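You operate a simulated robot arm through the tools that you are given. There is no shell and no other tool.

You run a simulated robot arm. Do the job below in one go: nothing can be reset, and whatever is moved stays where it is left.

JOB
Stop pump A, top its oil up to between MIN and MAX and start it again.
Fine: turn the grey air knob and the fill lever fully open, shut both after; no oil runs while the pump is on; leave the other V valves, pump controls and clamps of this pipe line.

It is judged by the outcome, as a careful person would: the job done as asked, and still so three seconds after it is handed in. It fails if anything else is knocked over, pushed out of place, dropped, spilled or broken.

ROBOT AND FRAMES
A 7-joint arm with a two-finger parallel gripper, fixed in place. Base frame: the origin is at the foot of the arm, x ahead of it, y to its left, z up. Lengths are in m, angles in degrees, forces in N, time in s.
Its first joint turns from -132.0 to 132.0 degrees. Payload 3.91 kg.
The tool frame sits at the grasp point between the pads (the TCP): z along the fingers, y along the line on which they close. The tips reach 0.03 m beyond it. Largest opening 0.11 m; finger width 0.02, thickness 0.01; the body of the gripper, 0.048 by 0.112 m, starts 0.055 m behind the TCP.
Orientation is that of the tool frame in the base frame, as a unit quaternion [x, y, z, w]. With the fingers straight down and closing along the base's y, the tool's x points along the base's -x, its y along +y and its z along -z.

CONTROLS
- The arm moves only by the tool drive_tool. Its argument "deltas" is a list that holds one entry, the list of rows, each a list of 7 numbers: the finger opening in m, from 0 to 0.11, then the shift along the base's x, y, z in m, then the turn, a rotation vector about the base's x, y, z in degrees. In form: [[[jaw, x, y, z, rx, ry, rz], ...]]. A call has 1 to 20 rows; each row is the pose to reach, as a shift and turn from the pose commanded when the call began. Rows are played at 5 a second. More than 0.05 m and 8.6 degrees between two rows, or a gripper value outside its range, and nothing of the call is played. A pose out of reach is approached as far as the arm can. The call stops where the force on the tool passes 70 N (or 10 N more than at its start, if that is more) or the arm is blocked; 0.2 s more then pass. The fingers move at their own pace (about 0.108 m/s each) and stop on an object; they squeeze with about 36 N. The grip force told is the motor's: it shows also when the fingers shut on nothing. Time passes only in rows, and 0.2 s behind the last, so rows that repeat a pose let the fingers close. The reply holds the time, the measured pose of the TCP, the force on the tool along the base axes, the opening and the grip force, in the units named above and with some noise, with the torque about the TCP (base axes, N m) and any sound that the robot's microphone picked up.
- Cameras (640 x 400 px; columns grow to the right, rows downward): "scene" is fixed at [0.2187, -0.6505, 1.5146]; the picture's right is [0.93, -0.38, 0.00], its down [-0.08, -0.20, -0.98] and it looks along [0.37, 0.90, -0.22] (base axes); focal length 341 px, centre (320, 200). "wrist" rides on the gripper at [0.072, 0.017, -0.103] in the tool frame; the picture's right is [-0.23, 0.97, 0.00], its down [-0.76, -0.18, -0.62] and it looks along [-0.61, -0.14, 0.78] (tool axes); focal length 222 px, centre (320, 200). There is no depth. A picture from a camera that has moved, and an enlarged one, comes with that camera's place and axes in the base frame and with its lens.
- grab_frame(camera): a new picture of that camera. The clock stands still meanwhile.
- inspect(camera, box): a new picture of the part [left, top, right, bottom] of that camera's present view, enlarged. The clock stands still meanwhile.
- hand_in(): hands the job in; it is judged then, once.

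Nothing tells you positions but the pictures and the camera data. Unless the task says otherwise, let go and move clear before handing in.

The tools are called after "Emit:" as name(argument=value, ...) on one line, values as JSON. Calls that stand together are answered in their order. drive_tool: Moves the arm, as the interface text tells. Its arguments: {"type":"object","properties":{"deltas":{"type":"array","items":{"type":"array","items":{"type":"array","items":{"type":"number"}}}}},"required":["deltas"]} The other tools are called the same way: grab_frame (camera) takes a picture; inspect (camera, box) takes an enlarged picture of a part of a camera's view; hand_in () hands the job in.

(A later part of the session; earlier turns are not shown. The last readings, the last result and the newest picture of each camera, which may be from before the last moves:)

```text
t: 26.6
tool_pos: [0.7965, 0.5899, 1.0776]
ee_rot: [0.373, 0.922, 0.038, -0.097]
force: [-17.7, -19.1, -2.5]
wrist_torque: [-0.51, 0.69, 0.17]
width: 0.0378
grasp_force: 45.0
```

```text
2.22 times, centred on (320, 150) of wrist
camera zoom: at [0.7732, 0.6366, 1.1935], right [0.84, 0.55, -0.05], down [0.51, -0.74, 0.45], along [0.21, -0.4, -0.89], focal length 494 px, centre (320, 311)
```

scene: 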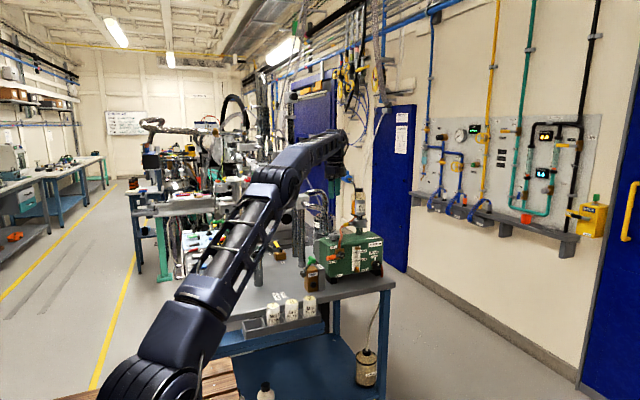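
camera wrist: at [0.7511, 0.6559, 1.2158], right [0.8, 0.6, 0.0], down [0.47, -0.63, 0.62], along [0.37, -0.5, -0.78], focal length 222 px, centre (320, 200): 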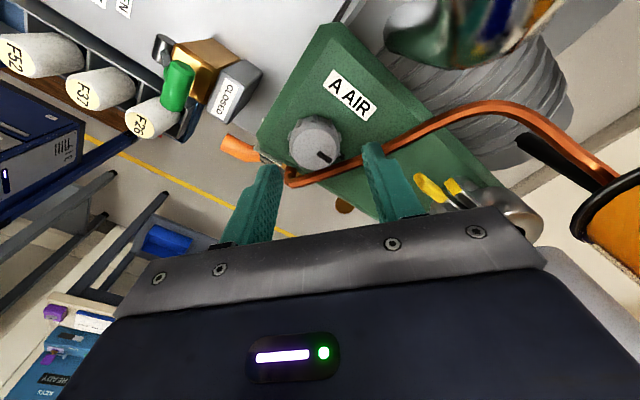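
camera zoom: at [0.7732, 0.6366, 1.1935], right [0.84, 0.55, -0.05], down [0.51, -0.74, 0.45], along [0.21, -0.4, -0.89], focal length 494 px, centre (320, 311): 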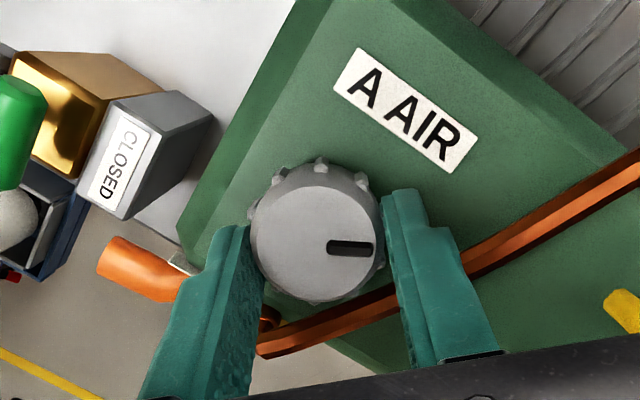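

The mark has advanced by about 30° relative to the pump. Doing a second counter-clockwise stroke, then checking forces.

Emit:
drive_tool(deltas=[[[0.03, 0.0002, 0.0002, 0, 0, 0, 3], [0.03, 0.0004, 0.0004, 0, 0, 0, 6], [0.03, 0.0006, 0.0006, 0, 0, 0, 9], [0.03, 0.0007, 0.0009, 0, 0, 0, 12], [0.03, 0.0008, 0.0012, 0, 0, 0, 15], [0.03, 0.001, 0.0015, 0, 0, 0, 18], [0.03, 0.0011, 0.0018, 0, 0, 0, 21], [0.03, 0.0012, 0.0021, 0, 0, 0, 24], [0.03, 0.0013, 0.0025, 0, 0, 0, 27], [0.03, 0.0014, 0.0028, 0, 0, 0, 30], [0.03, 0.0014, 0.0028, 0, 0, 0, 30]]])

Emit:
inspect(camera="wrist", box=[200, 60, 440, 240])

```text
t: 29.0
tool_pos: [0.797, 0.5929, 1.0779]
ee_rot: [0.121, 0.987, 0.013, -0.104]
force: [-23.4, -24.7, -24.2]
wrist_torque: [-0.19, 0.67, 0.2]
width: 0.038
grasp_force: 45.2
```

```text
2.22 times, centred on (320, 150) of wrist
camera zoom: at [0.7558, 0.6213, 1.1945], right [0.45, 0.89, -0.05], down [0.81, -0.38, 0.45], along [0.38, -0.24, -0.89], focal length 494 px, centre (320, 311)
```

zoom: 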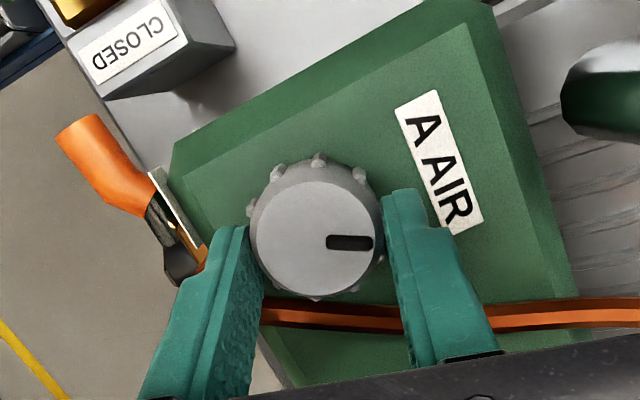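

Sixty degrees so far, no stop felt yet. Re-gripping and doing a third stroke in one go.

Emit:
drive_tool(deltas=[[[0.052, 0, 0, 0, 0, 0, 0], [0.052, 0, 0, 0, 0, 0, 0], [0.052, 0, 0, 0.015, 0, 0, 0], [0.052, 0, 0, 0.03, 0, 0, 0], [0.052, -0.0004, -0.0007, 0.03, 0, 0, -7.5], [0.052, -0.0007, -0.0014, 0.03, 0, 0, -15], [0.052, -0.001, -0.0021, 0.03, 0, 0, -22.5], [0.052, -0.0014, -0.0028, 0.03, 0, 0, -30], [0.052, -0.0014, -0.0028, 0.015, 0, 0, -30], [0.052, -0.0014, -0.0028, 0, 0, 0, -30], [0.04, -0.0014, -0.0028, 0, 0, 0, -30], [0.03, -0.0014, -0.0028, 0, 0, 0, -30], [0.03, -0.0014, -0.0028, 0, 0, 0, -30], [0.03, -0.0011, -0.0024, 0, 0, 0, -25.8], [0.03, -0.0009, -0.002, 0, 0, 0, -21.5], [0.03, -0.0007, -0.0017, 0, 0, 0, -17.2], [0.03, -0.0005, -0.0013, 0, 0, 0, -13], [0.03, -0.0003, -0.0009, 0, 0, 0, -8.6], [0.03, -0.0001, -0.0004, 0, 0, 0, -4.3], [0.03, 0, 0, 0, 0, 0, 0]]])

Emit:
inspect(camera="wrist", box=[200, 60, 440, 240])

```text
t: 33.2
tool_pos: [0.7985, 0.5916, 1.0772]
ee_rot: [0.121, 0.987, 0.013, -0.103]
force: [-4.0, -2.1, -10.0]
wrist_torque: [-0.28, -0.45, 0.04]
width: 0.0377
grasp_force: 44.9
```

```text
2.22 times, centred on (320, 150) of wrist
camera zoom: at [0.7553, 0.6213, 1.1941], right [0.45, 0.89, -0.05], down [0.81, -0.38, 0.45], along [0.38, -0.24, -0.89], focal length 494 px, centre (320, 311)
```

zoom: 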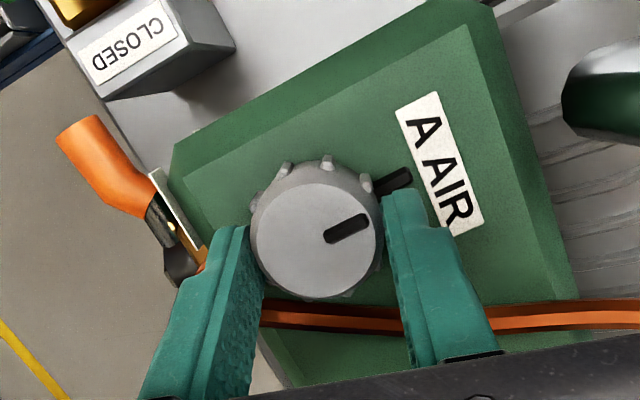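

The pointer has now turned 90° (from +x to +y, toward the label). I'll try a further stroke to find out whether this is the stop.

Emit:
drive_tool(deltas=[[[0.052, 0, 0, 0, 0, 0, 0], [0.052, 0, 0, 0, 0, 0, 0], [0.052, 0, 0, 0.015, 0, 0, 0], [0.052, 0, 0, 0.03, 0, 0, 0], [0.052, -0.0004, -0.0007, 0.03, 0, 0, -7.5], [0.052, -0.0007, -0.0014, 0.03, 0, 0, -15], [0.052, -0.001, -0.0021, 0.03, 0, 0, -22.5], [0.052, -0.0014, -0.0028, 0.03, 0, 0, -30], [0.052, -0.0014, -0.0028, 0.015, 0, 0, -30], [0.052, -0.0014, -0.0028, 0, 0, 0, -30], [0.04, -0.0014, -0.0028, 0, 0, 0, -30], [0.03, -0.0014, -0.0028, 0, 0, 0, -30], [0.03, -0.0014, -0.0028, 0, 0, 0, -30], [0.03, -0.0012, -0.0025, 0, 0, 0, -27], [0.03, -0.0011, -0.0022, 0, 0, 0, -24]]])

Emit:
inspect(camera="wrist", box=[200, 60, 440, 240])

```text
t: 36.4
tool_pos: [0.7967, 0.5901, 1.077]
ee_rot: [0.323, 0.94, 0.033, -0.099]
force: [-12.8, -12.6, -5.5]
wrist_torque: [-0.19, 0.16, 0.1]
width: 0.039
grasp_force: 8.7
```

```text
2.22 times, centred on (320, 150) of wrist
camera zoom: at [0.7695, 0.6343, 1.1938], right [0.77, 0.63, -0.05], down [0.58, -0.68, 0.45], along [0.25, -0.38, -0.89], focal length 494 px, centre (320, 311)
```

zoom: 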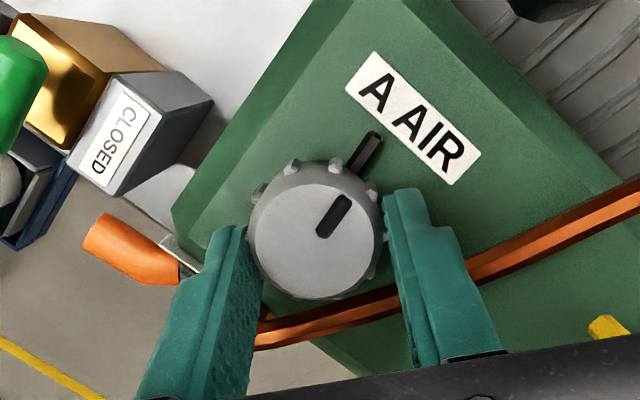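

The grip widened slightly and the pointer may not have followed. Turning a few degrees more to see whether it's against a stop.

Emit:
drive_tool(deltas=[[[0.03, 0.0002, 0.0004, 0, 0, 0, 3], [0.03, 0.0003, 0.0007, 0, 0, 0, 6], [0.03, 0.0005, 0.001, 0, 0, 0, 9], [0.03, 0.0005, 0.001, 0, 0, 0, 9]]])

Emit:
inspect(camera="wrist", box=[200, 60, 440, 240])

```text
t: 37.4
tool_pos: [0.7977, 0.591, 1.0776]
ee_rot: [0.249, 0.963, 0.026, -0.101]
force: [-8.8, -15.3, -5.7]
wrist_torque: [-0.2, 0.06, 0.14]
width: 0.0386
grasp_force: 9.0
```

```text
2.22 times, centred on (320, 150) of wrist
camera zoom: at [0.7643, 0.6299, 1.1943], right [0.67, 0.74, -0.05], down [0.68, -0.58, 0.45], along [0.31, -0.33, -0.89], focal length 494 px, centre (320, 311)
```

zoom: 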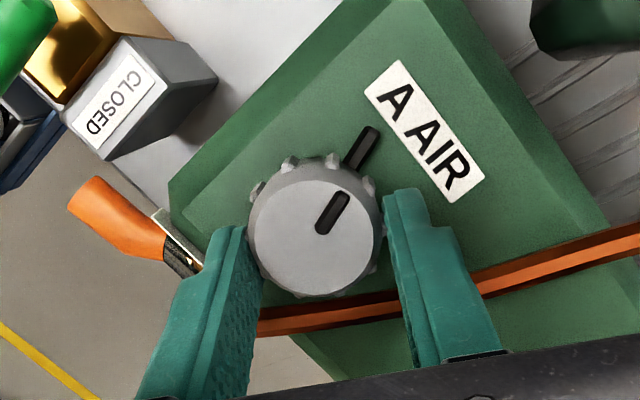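

It's still turning with the jaws (pointer now about 105–110°). Continuing this stroke and then another.

Emit:
drive_tool(deltas=[[[0.03, 0.0001, 0.0003, 0, 0, 0, 3], [0.03, 0.0003, 0.0006, 0, 0, 0, 6], [0.03, 0.0004, 0.0008, 0, 0, 0, 9], [0.03, 0.0005, 0.001, 0, 0, 0, 12], [0.03, 0.0006, 0.0012, 0, 0, 0, 15], [0.03, 0.0006, 0.0012, 0, 0, 0, 15]]])

Emit:
inspect(camera="wrist", box=[200, 60, 440, 240])

```text
t: 38.8
tool_pos: [0.7984, 0.5927, 1.0784]
ee_rot: [0.121, 0.987, 0.013, -0.103]
force: [5.1, -4.6, 6.2]
wrist_torque: [-0.18, -0.05, 0.01]
width: 0.0376
grasp_force: 45.2
```

```text
2.22 times, centred on (320, 150) of wrist
camera zoom: at [0.7555, 0.621, 1.1949], right [0.45, 0.89, -0.05], down [0.8, -0.39, 0.45], along [0.38, -0.24, -0.89], focal length 494 px, centre (320, 311)
```

zoom: 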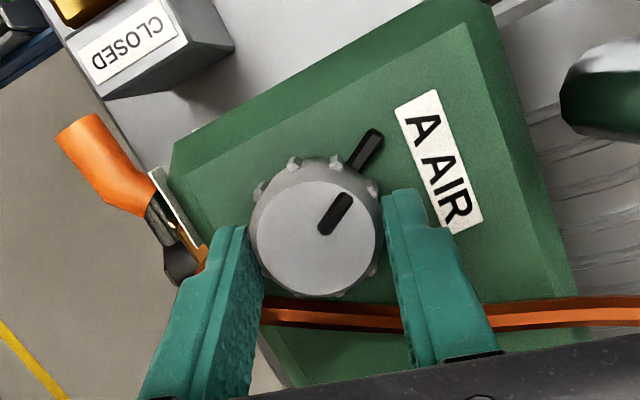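

Total is about 118° and it's still free. Another full stroke.

Emit:
drive_tool(deltas=[[[0.052, 0, 0, 0, 0, 0, 0], [0.052, 0, 0, 0, 0, 0, 0], [0.052, 0, 0, 0.015, 0, 0, 0], [0.052, 0, 0, 0.03, 0, 0, 0], [0.052, -0.0004, -0.0007, 0.03, 0, 0, -7.5], [0.052, -0.0007, -0.0014, 0.03, 0, 0, -15], [0.052, -0.001, -0.0021, 0.03, 0, 0, -22.5], [0.052, -0.0014, -0.0028, 0.03, 0, 0, -30], [0.052, -0.0014, -0.0028, 0.015, 0, 0, -30], [0.052, -0.0014, -0.0028, 0, 0, 0, -30], [0.04, -0.0014, -0.0028, 0, 0, 0, -30], [0.03, -0.0014, -0.0028, 0, 0, 0, -30], [0.03, -0.0014, -0.0028, 0, 0, 0, -30], [0.03, -0.0011, -0.0024, 0, 0, 0, -25.8], [0.03, -0.0009, -0.002, 0, 0, 0, -21.5], [0.03, -0.0007, -0.0017, 0, 0, 0, -17.2], [0.03, -0.0005, -0.0013, 0, 0, 0, -13], [0.03, -0.0003, -0.0009, 0, 0, 0, -8.6], [0.03, -0.0001, -0.0004, 0, 0, 0, -4.3], [0.03, 0, 0, 0, 0, 0, 0]]])

Emit:
inspect(camera="wrist", box=[200, 60, 440, 240])

```text
t: 43.0
tool_pos: [0.7973, 0.5927, 1.0783]
ee_rot: [0.121, 0.987, 0.013, -0.103]
force: [-1.5, -5.2, -5.6]
wrist_torque: [-0.07, -0.2, -0.52]
width: 0.038
grasp_force: 45.0
```

```text
2.22 times, centred on (320, 150) of wrist
camera zoom: at [0.7557, 0.6211, 1.1948], right [0.45, 0.89, -0.05], down [0.81, -0.38, 0.45], along [0.38, -0.24, -0.89], focal length 494 px, centre (320, 311)
```

zoom: 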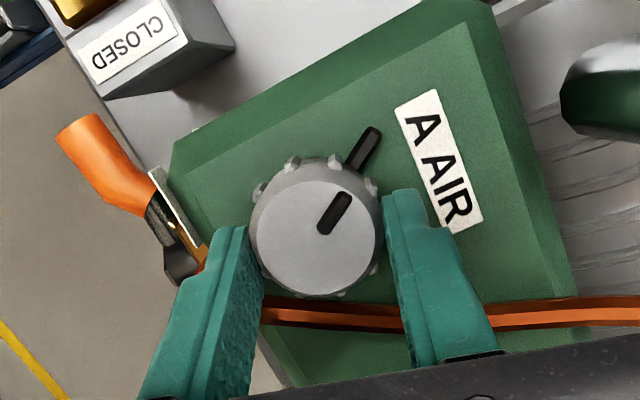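

The knob no longer follows at about 120°, so the air valve is against its stop, fully open. I'll release it, back off to the front and turn the tool horizontal for the fill lever.

Emit:
drive_tool(deltas=[[[0.052, 0, 0, 0, 0, 0, 0], [0.052, 0, 0, 0, 0, 0, 0], [0.052, 0, 0, 0.04, 0, 0, 0], [0.052, 0, -0.01, 0.085, 0, 0, 0], [0.052, -0.005, -0.04, 0.12, 0, 0, 0], [0.052, -0.01, -0.075, 0.14, 0, 0, 0], [0.06, -0.0136, -0.0872, 0.137, 5.04, 3.94, -4.86], [0.06, -0.0172, -0.0994, 0.134, 10.08, 7.88, -9.73], [0.06, -0.0208, -0.1116, 0.131, 15.13, 11.82, -14.59], [0.06, -0.0244, -0.1238, 0.128, 20.17, 15.76, -19.46], [0.06, -0.028, -0.136, 0.125, 25.21, 19.7, -24.32], [0.06, -0.0316, -0.1482, 0.122, 30.25, 23.64, -29.19], [0.06, -0.0352, -0.1604, 0.119, 35.3, 27.57, -34.05], [0.06, -0.0388, -0.1726, 0.116, 40.34, 31.51, -38.92], [0.06, -0.0424, -0.1848, 0.113, 45.38, 35.45, -43.78], [0.06, -0.046, -0.197, 0.11, 50.42, 39.39, -48.65], [0.06, -0.0496, -0.2092, 0.107, 55.47, 43.33, -53.51], [0.06, -0.0532, -0.2214, 0.104, 60.51, 47.27, -58.38], [0.06, -0.057, -0.233, 0.1, 65.55, 51.21, -63.24], [0.06, -0.057, -0.233, 0.1, 65.55, 51.21, -63.24]]])

Emit:
grab_frame(camera="wrist")

Emit:
grab_frame(camera="scene")

```text
t: 47.2
tool_pos: [0.7398, 0.3597, 1.1775]
ee_rot: [-0.5, -0.499, -0.5, 0.501]
force: [0.4, -0.5, -0.2]
wrist_torque: [0.03, -0.03, -0.02]
width: 0.0601
grasp_force: 0.1
```

```text
taken
camera wrist: at [0.758, 0.2566, 1.2509], right [0.97, 0.0, -0.23], down [-0.18, -0.62, -0.76], along [-0.14, 0.78, -0.61], focal length 222 px, centre (320, 200)
```

wrist: 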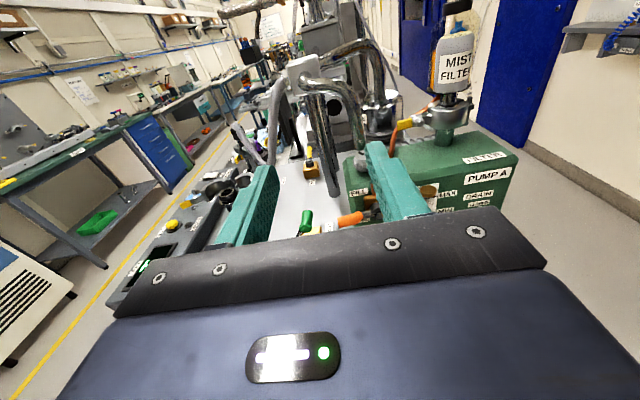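

```text
taken
```

scene: 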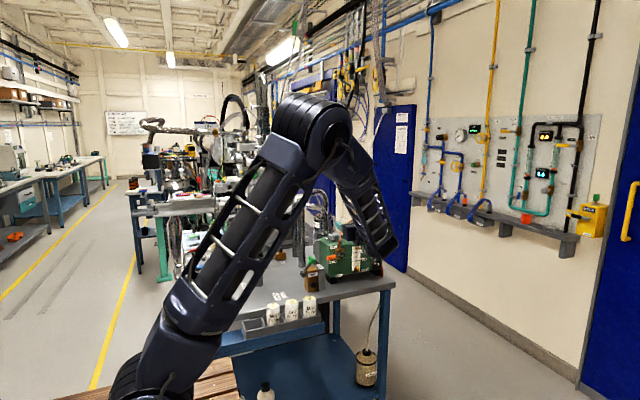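

Tool is horizontal facing the pump. Now rolling it so the jaws close vertically on the horizontal lever, while lowering to lever height at a standoff.

Emit:
drive_tool(deltas=[[[0.06, 0, 0, -0.01, 0, 8.2, 0], [0.06, 0, 0, -0.02, 0, 16.4, 0], [0.06, 0, 0, -0.03, 0, 24.6, 0], [0.06, 0, 0, -0.045, 0, 32.8, 0], [0.06, 0, 0, -0.06, 0, 41, 0], [0.06, 0, 0, -0.075, 0, 49.2, 0], [0.06, 0, 0, -0.09, 0, 57.4, 0], [0.06, 0, 0, -0.105, 0, 65.6, 0], [0.06, 0, 0, -0.12, 0, 73.8, 0], [0.06, 0, 0, -0.135, 0, 82, 0], [0.06, 0, 0, -0.15, 0, 90, 0], [0.06, 0, 0, -0.15, 0, 90, 0]]])

Emit:
grab_frame(camera="wrist")

Emit:
grab_frame(camera="scene")

```text
t: 49.8
tool_pos: [0.7406, 0.3606, 1.029]
ee_rot: [0.707, 0.0, 0.0, -0.707]
force: [1.5, 0.4, 0.2]
wrist_torque: [0.0, -0.01, 0.01]
width: 0.06
grasp_force: 0.1
```

```text
taken
camera wrist: at [0.8141, 0.2569, 1.0113], right [-0.23, 0.0, -0.97], down [-0.76, -0.62, 0.18], along [-0.61, 0.78, 0.14], focal length 222 px, centre (320, 200)
```

wrist: 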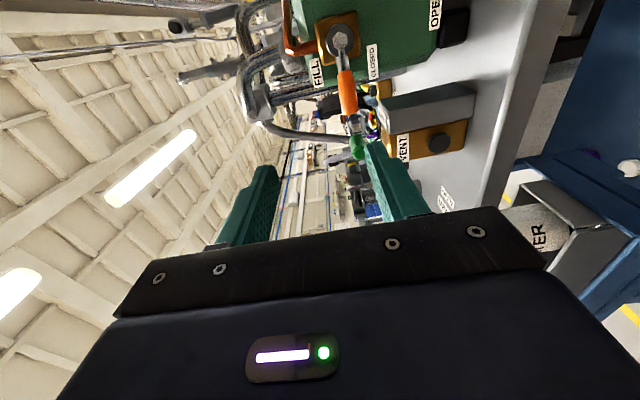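

```text
taken
```

scene: 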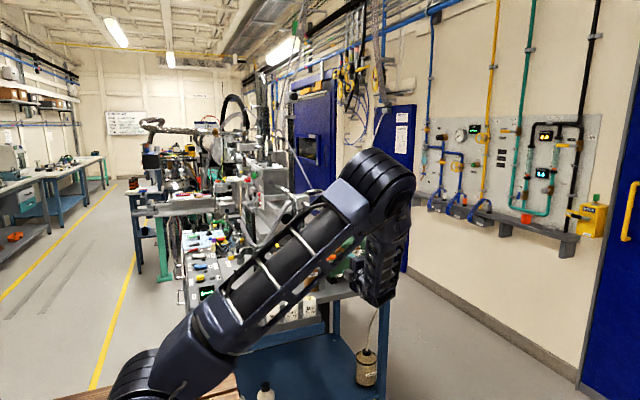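

The roll worked. Zooming in on the lever from this new viewpoint to locate the handle precisely.

Emit:
inspect(camera="wrist", box=[280, 0, 440, 180])

Emit:
inspect(camera="wrist", box=[300, 0, 400, 100])

```text
2.22 times, centred on (360, 90) of wrist
camera zoom: at [0.8141, 0.2569, 1.0113], right [-0.23, 0.0, -0.97], down [-0.76, -0.62, 0.18], along [-0.61, 0.78, 0.14], focal length 494 px, centre (231, 444)
```

zoom: 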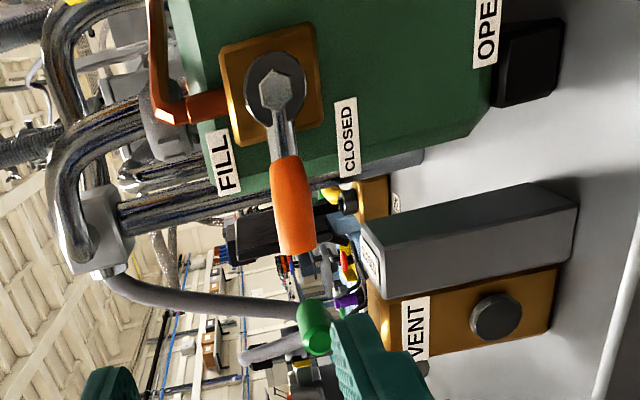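

```text
4.00 times, centred on (350, 50) of wrist
camera zoom: at [0.8141, 0.2569, 1.0113], right [-0.23, 0.0, -0.97], down [-0.76, -0.62, 0.18], along [-0.61, 0.78, 0.14], focal length 888 px, centre (200, 800)
```

zoom: 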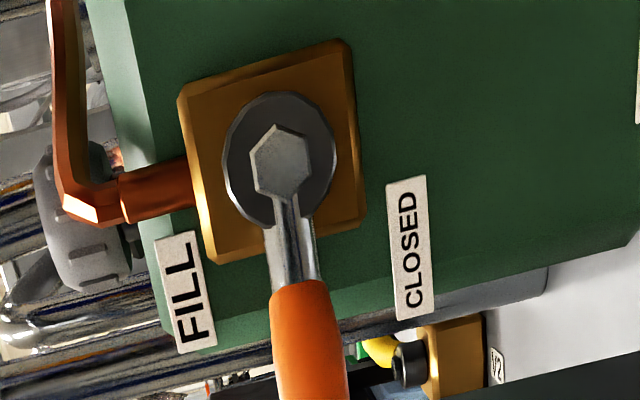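

The handle runs from x≈0.729 to 0.768 at y≈0.516, z≈0.996, with its hub at (0.7965, 0.995). I'll approach to a few cm in front of it and verify.

Emit:
drive_tool(deltas=[[[0.05, 0.004, 0.02, -0.016, 0, 0, 0], [0.05, 0.007, 0.04, -0.032, 0, 0, 0], [0.05, 0.007, 0.075, -0.032, 0, 0, 0], [0.05, 0.007, 0.1, -0.032, 0, 0, 0], [0.05, 0.007, 0.1, -0.032, 0, 0, 0]]])

Emit:
grab_frame(camera="wrist")

Emit:
inspect(camera="wrist", box=[220, 40, 440, 240])

Emit:
grab_frame(camera="scene")

```text
t: 51.0
tool_pos: [0.7472, 0.4601, 0.9946]
ee_rot: [-0.707, 0.0, 0.0, 0.707]
force: [-0.3, 0.5, -0.8]
wrist_torque: [0.02, -0.03, -0.01]
width: 0.0503
grasp_force: 0.1
```

```text
taken
camera wrist: at [0.8208, 0.3575, 0.9785], right [-0.23, 0.0, -0.97], down [-0.76, -0.62, 0.18], along [-0.61, 0.78, 0.14], focal length 222 px, centre (320, 200)
```

wrist: 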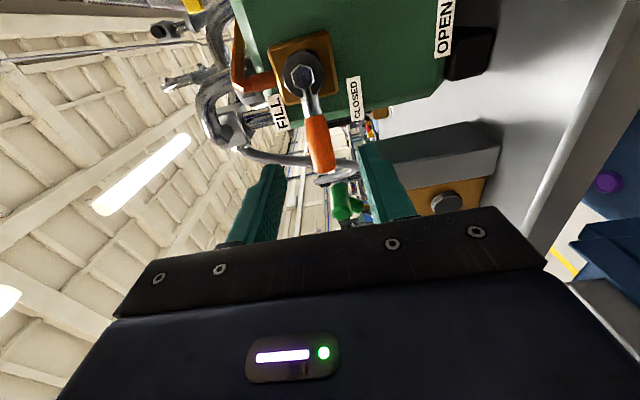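

```text
2.00 times, centred on (330, 140) of wrist
camera zoom: at [0.8208, 0.3575, 0.9785], right [-0.23, 0.0, -0.97], down [-0.76, -0.62, 0.18], along [-0.61, 0.78, 0.14], focal length 444 px, centre (300, 320)
```

zoom: 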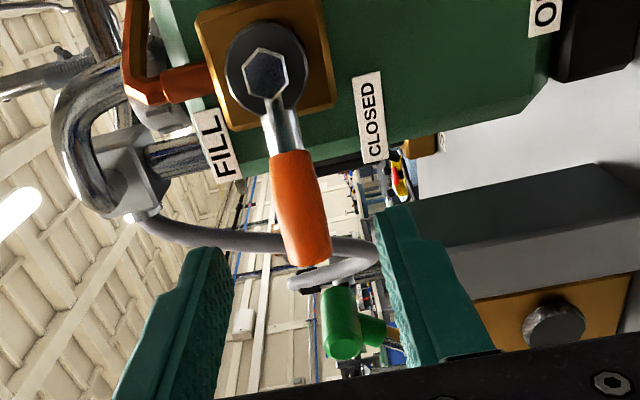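

```text
taken
```

scene: 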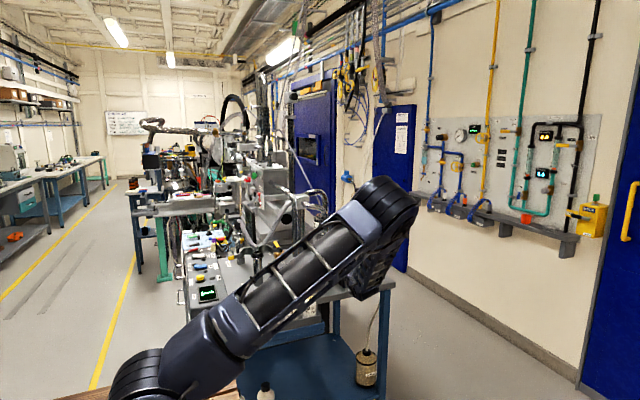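

Alignment is good: the handle lies midway between the jaws at z≈0.995. Moving in to y≈0.508 and closing on the handle.

Emit:
drive_tool(deltas=[[[0.05, 0, 0.02, 0, 0, 0, 0], [0.05, 0, 0.04, 0, 0, 0, 0], [0.05, 0, 0.048, 0, 0, 0, 0], [0.035, 0, 0.048, 0, 0, 0, 0], [0.02, 0, 0.048, 0, 0, 0, 0], [0.014, 0, 0.048, 0, 0, 0, 0], [0.014, 0, 0.048, 0, 0, 0, 0]]])

Emit:
grab_frame(camera="wrist")

Emit:
inspect(camera="wrist", box=[220, 0, 460, 240])

```text
t: 52.6
tool_pos: [0.7471, 0.508, 0.9943]
ee_rot: [-0.707, 0.0, 0.0, 0.707]
force: [0.6, 2.3, 2.0]
wrist_torque: [-0.03, -0.09, -0.05]
width: 0.0184
grasp_force: 45.0
```

```text
taken
camera wrist: at [0.8204, 0.4045, 0.9783], right [-0.23, 0.0, -0.97], down [-0.76, -0.62, 0.18], along [-0.61, 0.78, 0.14], focal length 222 px, centre (320, 200)
```

wrist: 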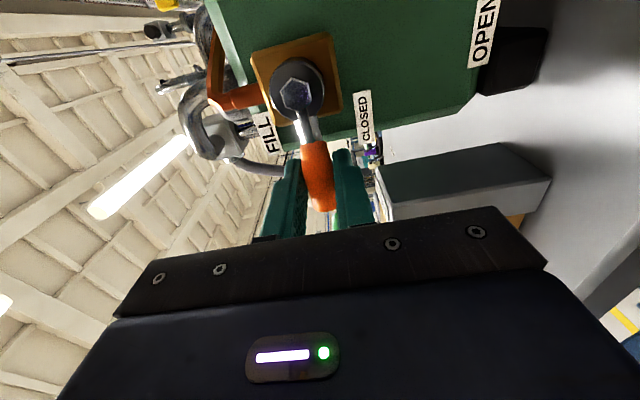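

```text
1.67 times, centred on (340, 120) of wrist
camera zoom: at [0.8204, 0.4045, 0.9783], right [-0.23, 0.0, -0.97], down [-0.76, -0.62, 0.18], along [-0.61, 0.78, 0.14], focal length 370 px, centre (287, 333)
```

zoom: 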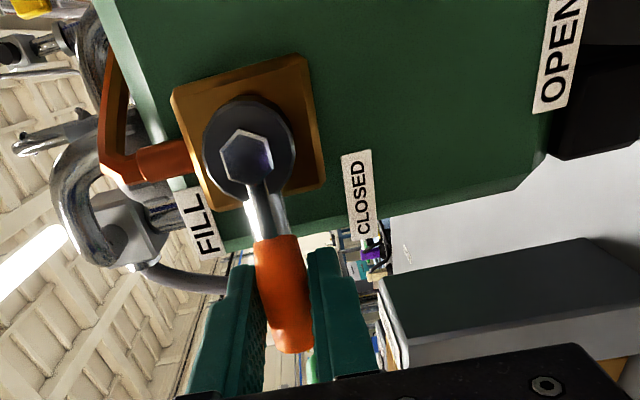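

The handle is gripped (1.84 cm) with little side force. Now swinging the lever down about its hub, first 41°, checking forces and level.

Emit:
drive_tool(deltas=[[[0.014, 0.0005, 0, -0.007, 0, -8.2, 0], [0.014, 0.002, 0, -0.0138, 0, -16.4, 0], [0.014, 0.0045, 0, -0.0204, 0, -24.6, 0], [0.014, 0.0078, 0, -0.0265, 0, -32.8, 0], [0.014, 0.012, 0, -0.0321, 0, -41, 0]]])

Emit:
grab_frame(camera="wrist")

```text
t: 53.8
tool_pos: [0.7591, 0.5079, 0.9633]
ee_rot: [-0.662, -0.249, -0.249, 0.662]
force: [-19.5, -24.9, -3.7]
wrist_torque: [-0.05, -0.46, 0.17]
width: 0.0187
grasp_force: 44.8
```

```text
taken
camera wrist: at [0.826, 0.4047, 0.998], right [0.47, 0.0, -0.88], down [-0.69, -0.62, -0.37], along [-0.55, 0.78, -0.29], focal length 222 px, centre (320, 200)
```

wrist: 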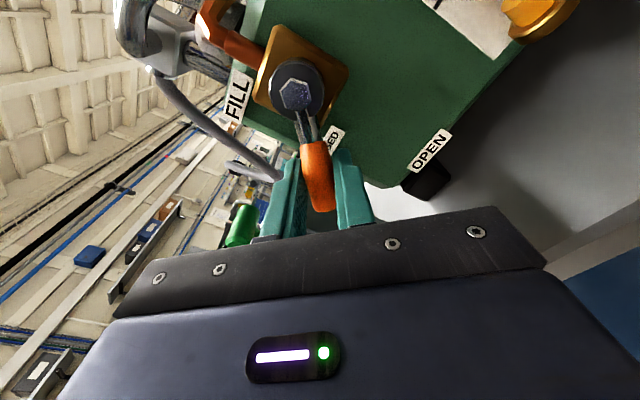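

The lever follows with moderate forces. Continuing the swing to fully down.

Emit:
drive_tool(deltas=[[[0.014, 0.005, -0.0007, -0.0049, 0, -8.2, 0], [0.014, 0.0106, -0.001, -0.0091, 0, -16.4, 0], [0.014, 0.0167, -0.001, -0.0125, 0, -24.6, 0], [0.014, 0.0233, -0.001, -0.0149, 0, -32.8, 0], [0.014, 0.0302, -0.001, -0.0164, 0, -41, 0], [0.014, 0.037, -0.001, -0.0169, 0, -49, 0]]])

Emit:
grab_frame(camera="wrist")

Emit:
inspect(camera="wrist", box=[380, 0, 540, 140])

```text
t: 55.2
tool_pos: [0.7967, 0.5085, 0.9459]
ee_rot: [-0.5, -0.5, -0.5, 0.5]
force: [-16.2, 20.2, -17.9]
wrist_torque: [-0.45, -0.09, 0.01]
width: 0.0186
grasp_force: 45.2
```

```text
taken
camera wrist: at [0.814, 0.4047, 1.0194], right [0.97, 0.0, -0.23], down [-0.18, -0.62, -0.76], along [-0.14, 0.78, -0.61], focal length 222 px, centre (320, 200)
```

wrist: 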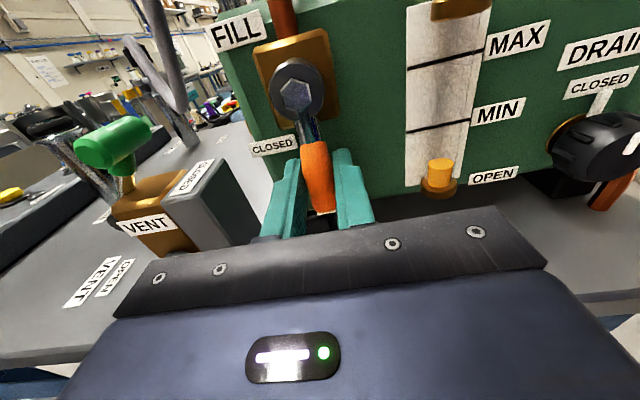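

```text
2.86 times, centred on (460, 70) of wrist
camera zoom: at [0.814, 0.4047, 1.0194], right [0.97, 0.0, -0.23], down [-0.18, -0.62, -0.76], along [-0.14, 0.78, -0.61], focal length 635 px, centre (-80, 571)
```

zoom: 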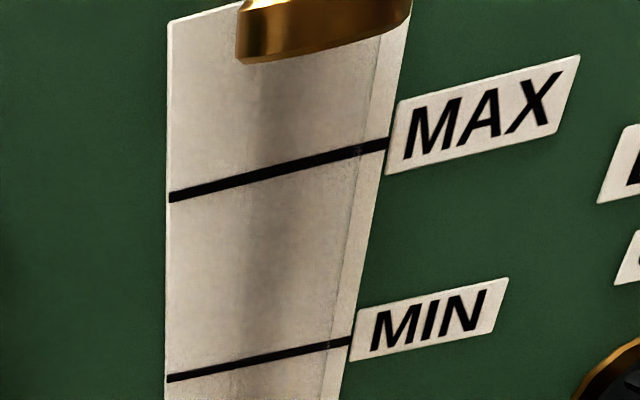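

The lever points straight down and the sight glass is in full view. I'll hold still briefly and watch the level.

Emit:
drive_tool(deltas=[[[0.014, 0, 0, 0, 0, 0, 0], [0.014, 0, 0, 0, 0, 0, 0], [0.014, 0, 0, 0, 0, 0, 0]]])

Emit:
inspect(camera="wrist", box=[380, 0, 560, 210])

```text
t: 56.0
tool_pos: [0.7952, 0.5083, 0.9468]
ee_rot: [-0.5, -0.5, -0.499, 0.501]
force: [-21.8, 25.1, -18.6]
wrist_torque: [-0.21, -0.33, 0.23]
width: 0.0184
grasp_force: 44.3
```

```text
1.90 times, centred on (470, 105) of wrist
camera zoom: at [0.8141, 0.4046, 1.0194], right [0.97, 0.0, -0.23], down [-0.18, -0.62, -0.76], along [-0.14, 0.78, -0.61], focal length 423 px, centre (34, 381)
```

zoom: 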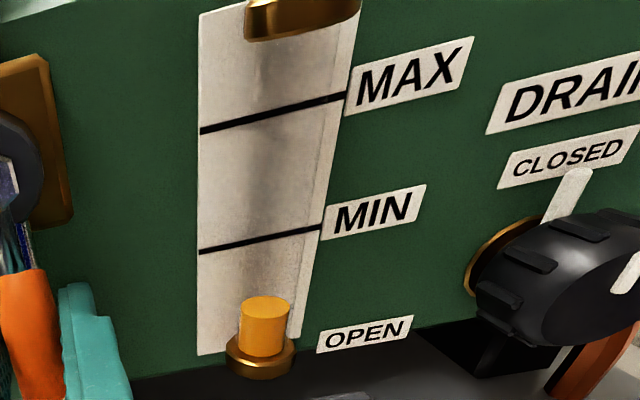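

The oil top is still low (about the same). Waiting a bit longer to measure the flow rate.

Emit:
drive_tool(deltas=[[[0.014, 0, 0, 0, 0, 0, 0], [0.014, 0, 0, 0, 0, 0, 0], [0.014, 0, 0, 0, 0, 0, 0], [0.014, 0, 0, 0, 0, 0, 0], [0.014, 0, 0, 0, 0, 0, 0], [0.014, 0, 0, 0, 0, 0, 0], [0.014, 0, 0, 0, 0, 0, 0]]])

Emit:
inspect(camera="wrist", box=[380, 0, 560, 210])

```text
t: 57.6
tool_pos: [0.7949, 0.5086, 0.9462]
ee_rot: [0.501, 0.499, 0.5, -0.5]
force: [-27.2, 23.7, -19.7]
wrist_torque: [-0.18, -0.37, 0.27]
width: 0.0186
grasp_force: 44.8
```

```text
1.90 times, centred on (470, 105) of wrist
camera zoom: at [0.8142, 0.4044, 1.0196], right [0.97, 0.0, -0.23], down [-0.18, -0.62, -0.76], along [-0.14, 0.78, -0.61], focal length 423 px, centre (34, 381)
```

zoom: 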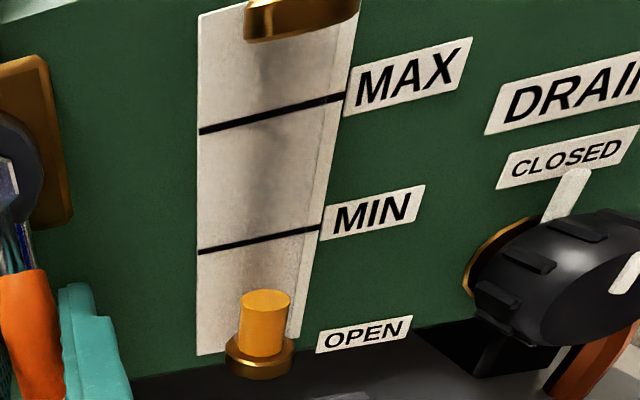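

Oil is rising about 1.5 mm/s; the middle of MIN–MAX is about 39 mm higher, so roughly 25 s. Waiting in 4-second steps and checking.

Emit:
drive_tool(deltas=[[[0.014, 0, 0, 0, 0, 0, 0], [0.014, 0, 0, 0, 0, 0, 0], [0.014, 0, 0, 0, 0, 0, 0], [0.014, 0, 0, 0, 0, 0, 0], [0.014, 0, 0, 0, 0, 0, 0], [0.014, 0, 0, 0, 0, 0, 0], [0.014, 0, 0, 0, 0, 0, 0], [0.014, 0, 0, 0, 0, 0, 0], [0.014, 0, 0, 0, 0, 0, 0], [0.014, 0, 0, 0, 0, 0, 0], [0.014, 0, 0, 0, 0, 0, 0], [0.014, 0, 0, 0, 0, 0, 0], [0.014, 0, 0, 0, 0, 0, 0], [0.014, 0, 0, 0, 0, 0, 0], [0.014, 0, 0, 0, 0, 0, 0], [0.014, 0, 0, 0, 0, 0, 0], [0.014, 0, 0, 0, 0, 0, 0], [0.014, 0, 0, 0, 0, 0, 0], [0.014, 0, 0, 0, 0, 0, 0]]])

Emit:
inspect(camera="wrist", box=[380, 0, 560, 210])

Emit:
inspect(camera="wrist", box=[240, 0, 400, 240])

```text
t: 61.6
tool_pos: [0.7951, 0.508, 0.9471]
ee_rot: [0.5, 0.5, 0.5, -0.5]
force: [-28.3, 13.4, -17.5]
wrist_torque: [-0.25, -0.34, 0.32]
width: 0.0184
grasp_force: 45.2
```

```text
1.90 times, centred on (470, 105) of wrist
camera zoom: at [0.8142, 0.4042, 1.0197], right [0.97, 0.0, -0.23], down [-0.18, -0.62, -0.76], along [-0.14, 0.78, -0.61], focal length 423 px, centre (34, 381)
```

zoom: 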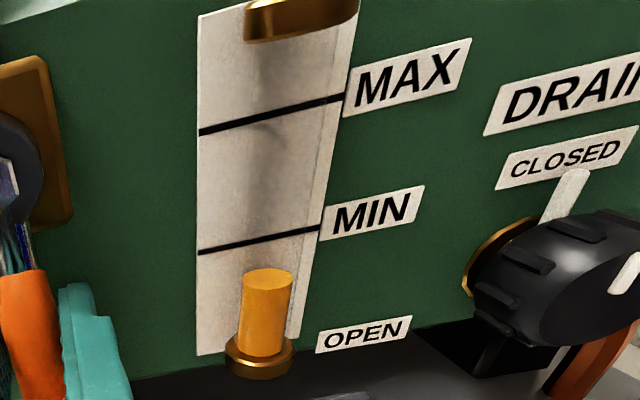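

```text
1.67 times, centred on (320, 120) of wrist
camera zoom: at [0.8142, 0.4042, 1.0197], right [0.97, 0.0, -0.23], down [-0.18, -0.62, -0.76], along [-0.14, 0.78, -0.61], focal length 370 px, centre (320, 333)
```

zoom: 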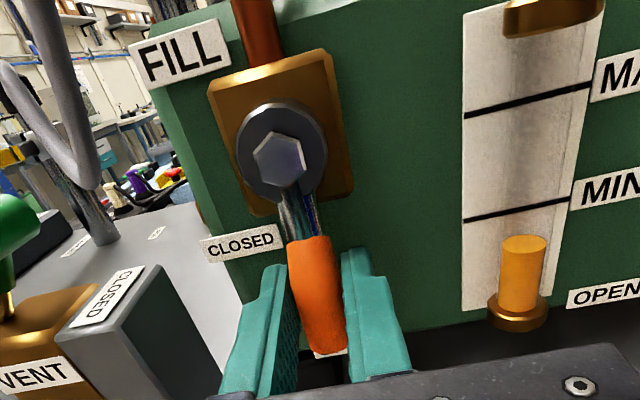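

The level rose to about z 0.938; about 15 s more needed. Waiting 8 s more, then checking.

Emit:
drive_tool(deltas=[[[0.014, 0, 0, 0, 0, 0, 0], [0.014, 0, 0, 0, 0, 0, 0], [0.014, 0, 0, 0, 0, 0, 0], [0.014, 0, 0, 0, 0, 0, 0], [0.014, 0, 0, 0, 0, 0, 0], [0.014, 0, 0, 0, 0, 0, 0], [0.014, 0, 0, 0, 0, 0, 0], [0.014, 0, 0, 0, 0, 0, 0], [0.014, 0, 0, 0, 0, 0, 0], [0.014, 0, 0, 0, 0, 0, 0], [0.014, 0, 0, 0, 0, 0, 0], [0.014, 0, 0, 0, 0, 0, 0], [0.014, 0, 0, 0, 0, 0, 0], [0.014, 0, 0, 0, 0, 0, 0], [0.014, 0, 0, 0, 0, 0, 0], [0.014, 0, 0, 0, 0, 0, 0], [0.014, 0, 0, 0, 0, 0, 0], [0.014, 0, 0, 0, 0, 0, 0], [0.014, 0, 0, 0, 0, 0, 0]]])

Emit:
inspect(camera="wrist", box=[380, 0, 560, 210])

```text
t: 65.6
tool_pos: [0.7959, 0.5082, 0.9463]
ee_rot: [0.5, 0.5, 0.5, -0.5]
force: [-25.9, 4.8, -15.6]
wrist_torque: [-0.19, -0.3, 0.28]
width: 0.0186
grasp_force: 44.9
```

```text
1.90 times, centred on (470, 105) of wrist
camera zoom: at [0.8142, 0.4042, 1.0198], right [0.97, 0.0, -0.23], down [-0.18, -0.62, -0.76], along [-0.14, 0.78, -0.61], focal length 423 px, centre (34, 381)
```

zoom: 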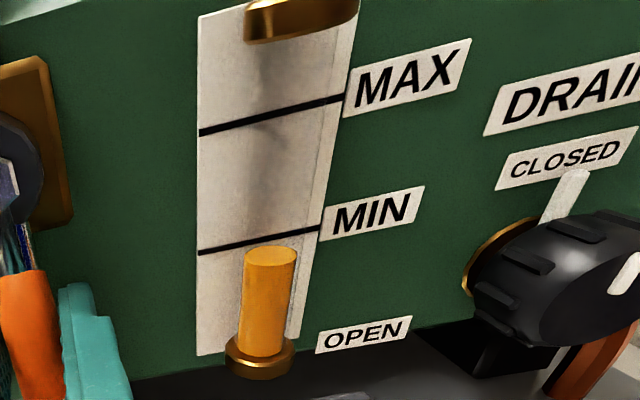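

Level nears MIN. Waiting another 4 s.

Emit:
drive_tool(deltas=[[[0.014, 0, 0, 0, 0, 0, 0], [0.014, 0, 0, 0, 0, 0, 0], [0.014, 0, 0, 0, 0, 0, 0], [0.014, 0, 0, 0, 0, 0, 0], [0.014, 0, 0, 0, 0, 0, 0], [0.014, 0, 0, 0, 0, 0, 0], [0.014, 0, 0, 0, 0, 0, 0], [0.014, 0, 0, 0, 0, 0, 0], [0.014, 0, 0, 0, 0, 0, 0], [0.014, 0, 0, 0, 0, 0, 0], [0.014, 0, 0, 0, 0, 0, 0], [0.014, 0, 0, 0, 0, 0, 0], [0.014, 0, 0, 0, 0, 0, 0], [0.014, 0, 0, 0, 0, 0, 0], [0.014, 0, 0, 0, 0, 0, 0], [0.014, 0, 0, 0, 0, 0, 0], [0.014, 0, 0, 0, 0, 0, 0], [0.014, 0, 0, 0, 0, 0, 0], [0.014, 0, 0, 0, 0, 0, 0]]])

Emit:
inspect(camera="wrist", box=[380, 0, 560, 210])

```text
t: 69.6
tool_pos: [0.7941, 0.5066, 0.9475]
ee_rot: [-0.5, -0.5, -0.5, 0.5]
force: [-21.5, 0.4, -12.0]
wrist_torque: [-0.16, -0.28, 0.22]
width: 0.0185
grasp_force: 44.3
```

```text
1.90 times, centred on (470, 105) of wrist
camera zoom: at [0.8141, 0.4041, 1.0199], right [0.97, 0.0, -0.23], down [-0.18, -0.62, -0.76], along [-0.14, 0.78, -0.61], focal length 423 px, centre (34, 381)
```

zoom: 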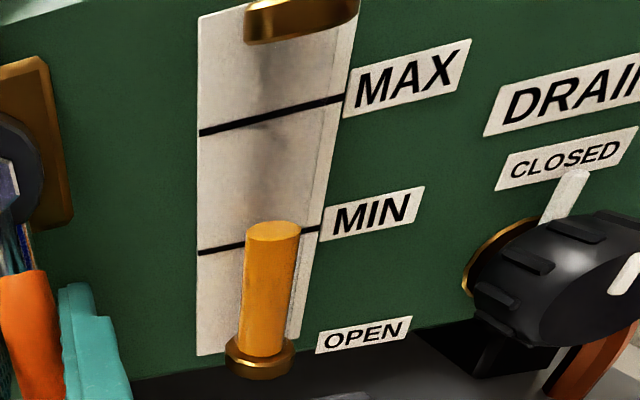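

Just past MIN now. Waiting another 4 s.

Emit:
drive_tool(deltas=[[[0.014, 0, 0, 0, 0, 0, 0], [0.014, 0, 0, 0, 0, 0, 0], [0.014, 0, 0, 0, 0, 0, 0], [0.014, 0, 0, 0, 0, 0, 0], [0.014, 0, 0, 0, 0, 0, 0], [0.014, 0, 0, 0, 0, 0, 0], [0.014, 0, 0, 0, 0, 0, 0], [0.014, 0, 0, 0, 0, 0, 0], [0.014, 0, 0, 0, 0, 0, 0], [0.014, 0, 0, 0, 0, 0, 0], [0.014, 0, 0, 0, 0, 0, 0], [0.014, 0, 0, 0, 0, 0, 0], [0.014, 0, 0, 0, 0, 0, 0], [0.014, 0, 0, 0, 0, 0, 0], [0.014, 0, 0, 0, 0, 0, 0], [0.014, 0, 0, 0, 0, 0, 0], [0.014, 0, 0, 0, 0, 0, 0], [0.014, 0, 0, 0, 0, 0, 0], [0.014, 0, 0, 0, 0, 0, 0]]])

Emit:
inspect(camera="wrist", box=[380, 0, 560, 210])

```text
t: 73.6
tool_pos: [0.7955, 0.5079, 0.9468]
ee_rot: [0.5, 0.5, 0.5, -0.499]
force: [-20.5, -1.6, -9.0]
wrist_torque: [-0.12, -0.21, 0.16]
width: 0.0185
grasp_force: 45.5
```

```text
1.90 times, centred on (470, 105) of wrist
camera zoom: at [0.8141, 0.4041, 1.02], right [0.97, 0.0, -0.23], down [-0.18, -0.62, -0.76], along [-0.14, 0.78, -0.61], focal length 423 px, centre (34, 381)
```

zoom: 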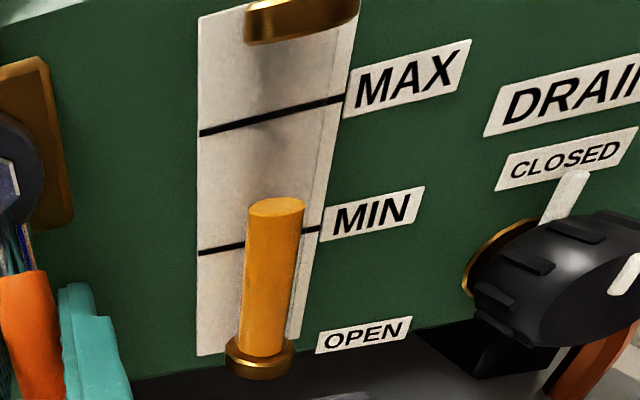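

The level is about a third of the way between MIN and MAX. Waiting ~2.6 s more, then I'll shut the lever.

Emit:
drive_tool(deltas=[[[0.014, 0, 0, 0, 0, 0, 0], [0.014, 0, 0, 0, 0, 0, 0], [0.014, 0, 0, 0, 0, 0, 0], [0.014, 0, 0, 0, 0, 0, 0], [0.014, 0, 0, 0, 0, 0, 0], [0.014, 0, 0, 0, 0, 0, 0], [0.014, 0, 0, 0, 0, 0, 0], [0.014, 0, 0, 0, 0, 0, 0], [0.014, 0, 0, 0, 0, 0, 0], [0.014, 0, 0, 0, 0, 0, 0], [0.014, 0, 0, 0, 0, 0, 0], [0.014, 0, 0, 0, 0, 0, 0]]])

Emit:
inspect(camera="wrist", box=[380, 0, 560, 210])

```text
t: 76.2
tool_pos: [0.7947, 0.5074, 0.9468]
ee_rot: [0.5, 0.5, 0.5, -0.5]
force: [-17.7, -2.0, -7.9]
wrist_torque: [-0.1, -0.2, 0.19]
width: 0.0184
grasp_force: 45.6
```

```text
1.90 times, centred on (470, 105) of wrist
camera zoom: at [0.814, 0.4041, 1.02], right [0.97, 0.0, -0.23], down [-0.18, -0.62, -0.76], along [-0.14, 0.78, -0.61], focal length 423 px, centre (34, 381)
```

zoom: 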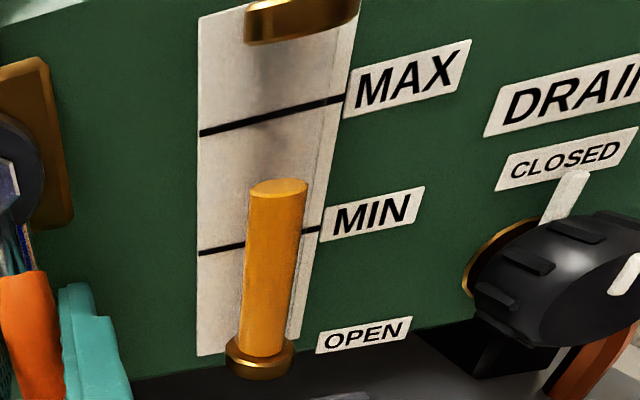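

Level is near mid-range. Shutting the fill lever now by swinging it back up to horizontal.

Emit:
drive_tool(deltas=[[[0.014, -0.007, 0, 0.0005, 0, 8.2, 0], [0.014, -0.0138, 0, 0.002, 0, 16.4, 0], [0.014, -0.0204, 0, 0.0045, 0, 24.6, 0], [0.014, -0.0265, 0, 0.0078, 0, 32.8, 0], [0.014, -0.0321, 0, 0.012, 0, 41, 0], [0.014, -0.0371, 0, 0.017, 0, 49.2, 0], [0.014, -0.0413, 0, 0.0226, 0, 57.4, 0], [0.014, -0.0446, 0, 0.0288, 0, 65.6, 0], [0.014, -0.0471, 0, 0.0353, 0, 73.8, 0], [0.014, -0.0485, 0, 0.0422, 0, 82, 0], [0.014, -0.049, 0, 0.049, 0, 90, 0], [0.014, -0.049, 0, 0.0507, 0, 92, 0]]])

Emit:
grab_frame(camera="wrist")

Emit:
inspect(camera="wrist", box=[220, 0, 460, 240])

```text
t: 78.8
tool_pos: [0.7479, 0.5066, 0.9955]
ee_rot: [0.708, -0.013, -0.013, -0.706]
force: [13.1, 0.9, -23.2]
wrist_torque: [-0.28, -0.94, -0.13]
width: 0.0187
grasp_force: 44.5
```

```text
taken
camera wrist: at [0.8203, 0.404, 0.977], right [-0.26, 0.0, -0.96], down [-0.75, -0.62, 0.21], along [-0.6, 0.78, 0.16], focal length 222 px, centre (320, 200)
```

wrist: 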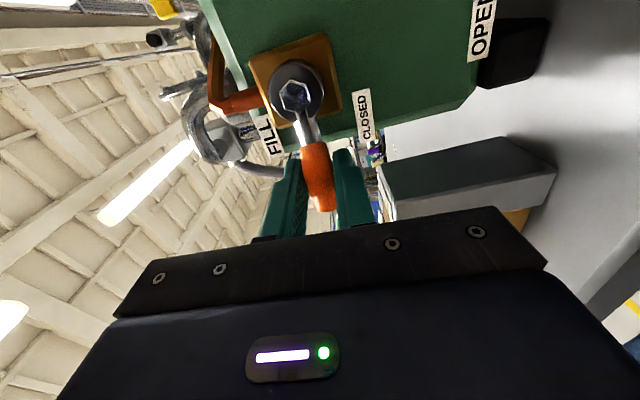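

```text
1.67 times, centred on (340, 120) of wrist
camera zoom: at [0.8203, 0.404, 0.977], right [-0.26, 0.0, -0.96], down [-0.75, -0.62, 0.21], along [-0.6, 0.78, 0.16], focal length 370 px, centre (287, 333)
```

zoom: 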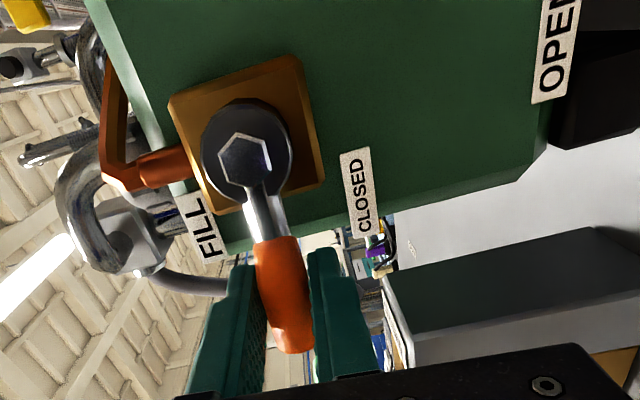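

The lever is back at CLOSED and pressing on its stop. I'll release it, back straight off, roll the tool back and check that the level holds.

Emit:
drive_tool(deltas=[[[0.046, 0, 0, -0.0015, 0, -2, 0], [0.046, 0, 0, -0.0015, 0, -2, 0], [0.046, 0, -0.03, -0.0015, 0, -2, 0], [0.046, 0, -0.07, -0.0015, 0, -2, 0], [0.046, 0, -0.11, 0, 0, -2, 0], [0.046, 0, -0.147, 0.01, 0, -2, 0], [0.046, 0, -0.147, 0.025, 0, -10.2, 0], [0.046, 0, -0.147, 0.04, 0, -18.4, 0], [0.046, 0, -0.147, 0.055, 0, -26.6, 0], [0.046, 0, -0.147, 0.07, 0, -34.8, 0], [0.046, 0, -0.147, 0.085, 0, -43, 0], [0.046, 0, -0.147, 0.1, 0, -51.2, 0], [0.046, 0, -0.147, 0.115, 0, -59.4, 0], [0.046, 0, -0.147, 0.13, 0, -67.6, 0], [0.046, 0, -0.147, 0.145, 0, -75.8, 0], [0.046, 0, -0.147, 0.155, 0, -84, 0], [0.046, 0, -0.147, 0.16, 0, -92, 0], [0.046, 0, -0.147, 0.16, 0, -92, 0]]])

Emit:
grab_frame(camera="wrist")

Emit:
inspect(camera="wrist", box=[330, 100, 500, 230])

Emit:
inspect(camera="scene", box=[310, 220, 390, 290])

```text
t: 82.6
tool_pos: [0.7475, 0.3607, 1.1576]
ee_rot: [0.5, 0.5, 0.5, -0.5]
force: [0.3, -0.5, 0.0]
wrist_torque: [-0.02, -0.01, 0.03]
width: 0.0459
grasp_force: 0.1
```

```text
taken
camera wrist: at [0.7654, 0.2571, 1.2297], right [0.97, 0.0, -0.23], down [-0.18, -0.62, -0.76], along [-0.14, 0.78, -0.61], focal length 222 px, centre (320, 200)
```

wrist: 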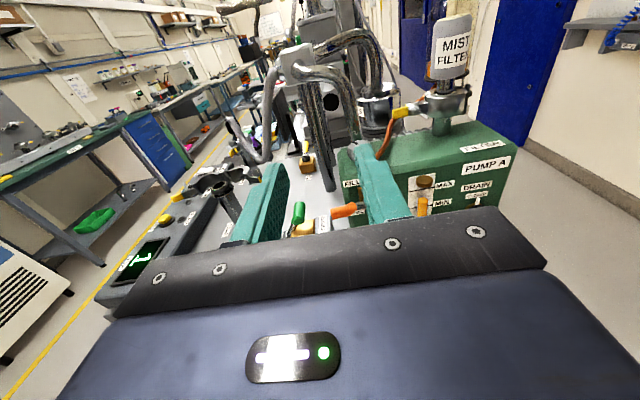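

```text
3.08 times, centred on (415, 165) of wrist
camera zoom: at [0.7654, 0.2571, 1.2297], right [0.97, 0.0, -0.23], down [-0.18, -0.62, -0.76], along [-0.14, 0.78, -0.61], focal length 684 px, centre (28, 308)
```

zoom: 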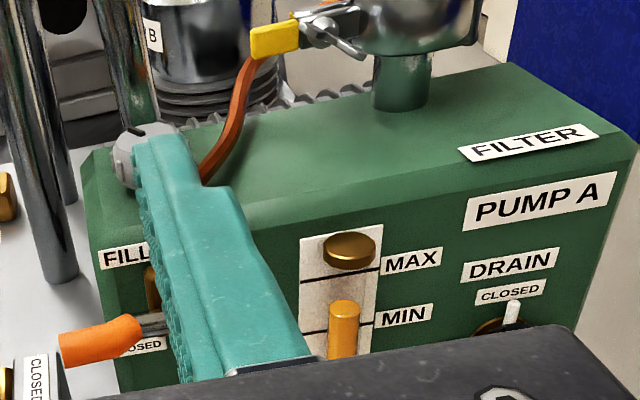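

```text
5.71 times, centred on (350, 255) of scene
camera zoom: at [0.2187, -0.6505, 1.5146], right [0.93, -0.38, 0.0], down [-0.08, -0.2, -0.98], along [0.37, 0.9, -0.22], focal length 1949 px, centre (149, -114)
```

zoom: 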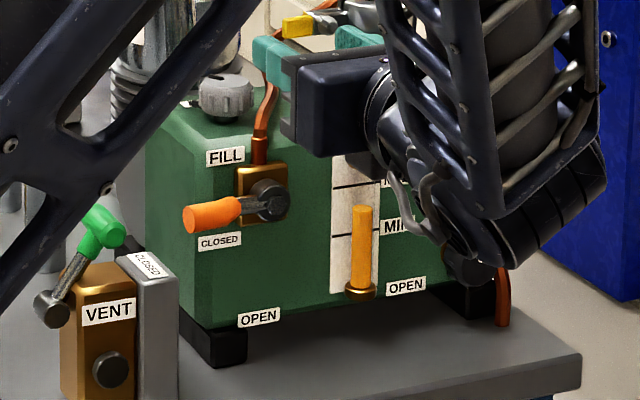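

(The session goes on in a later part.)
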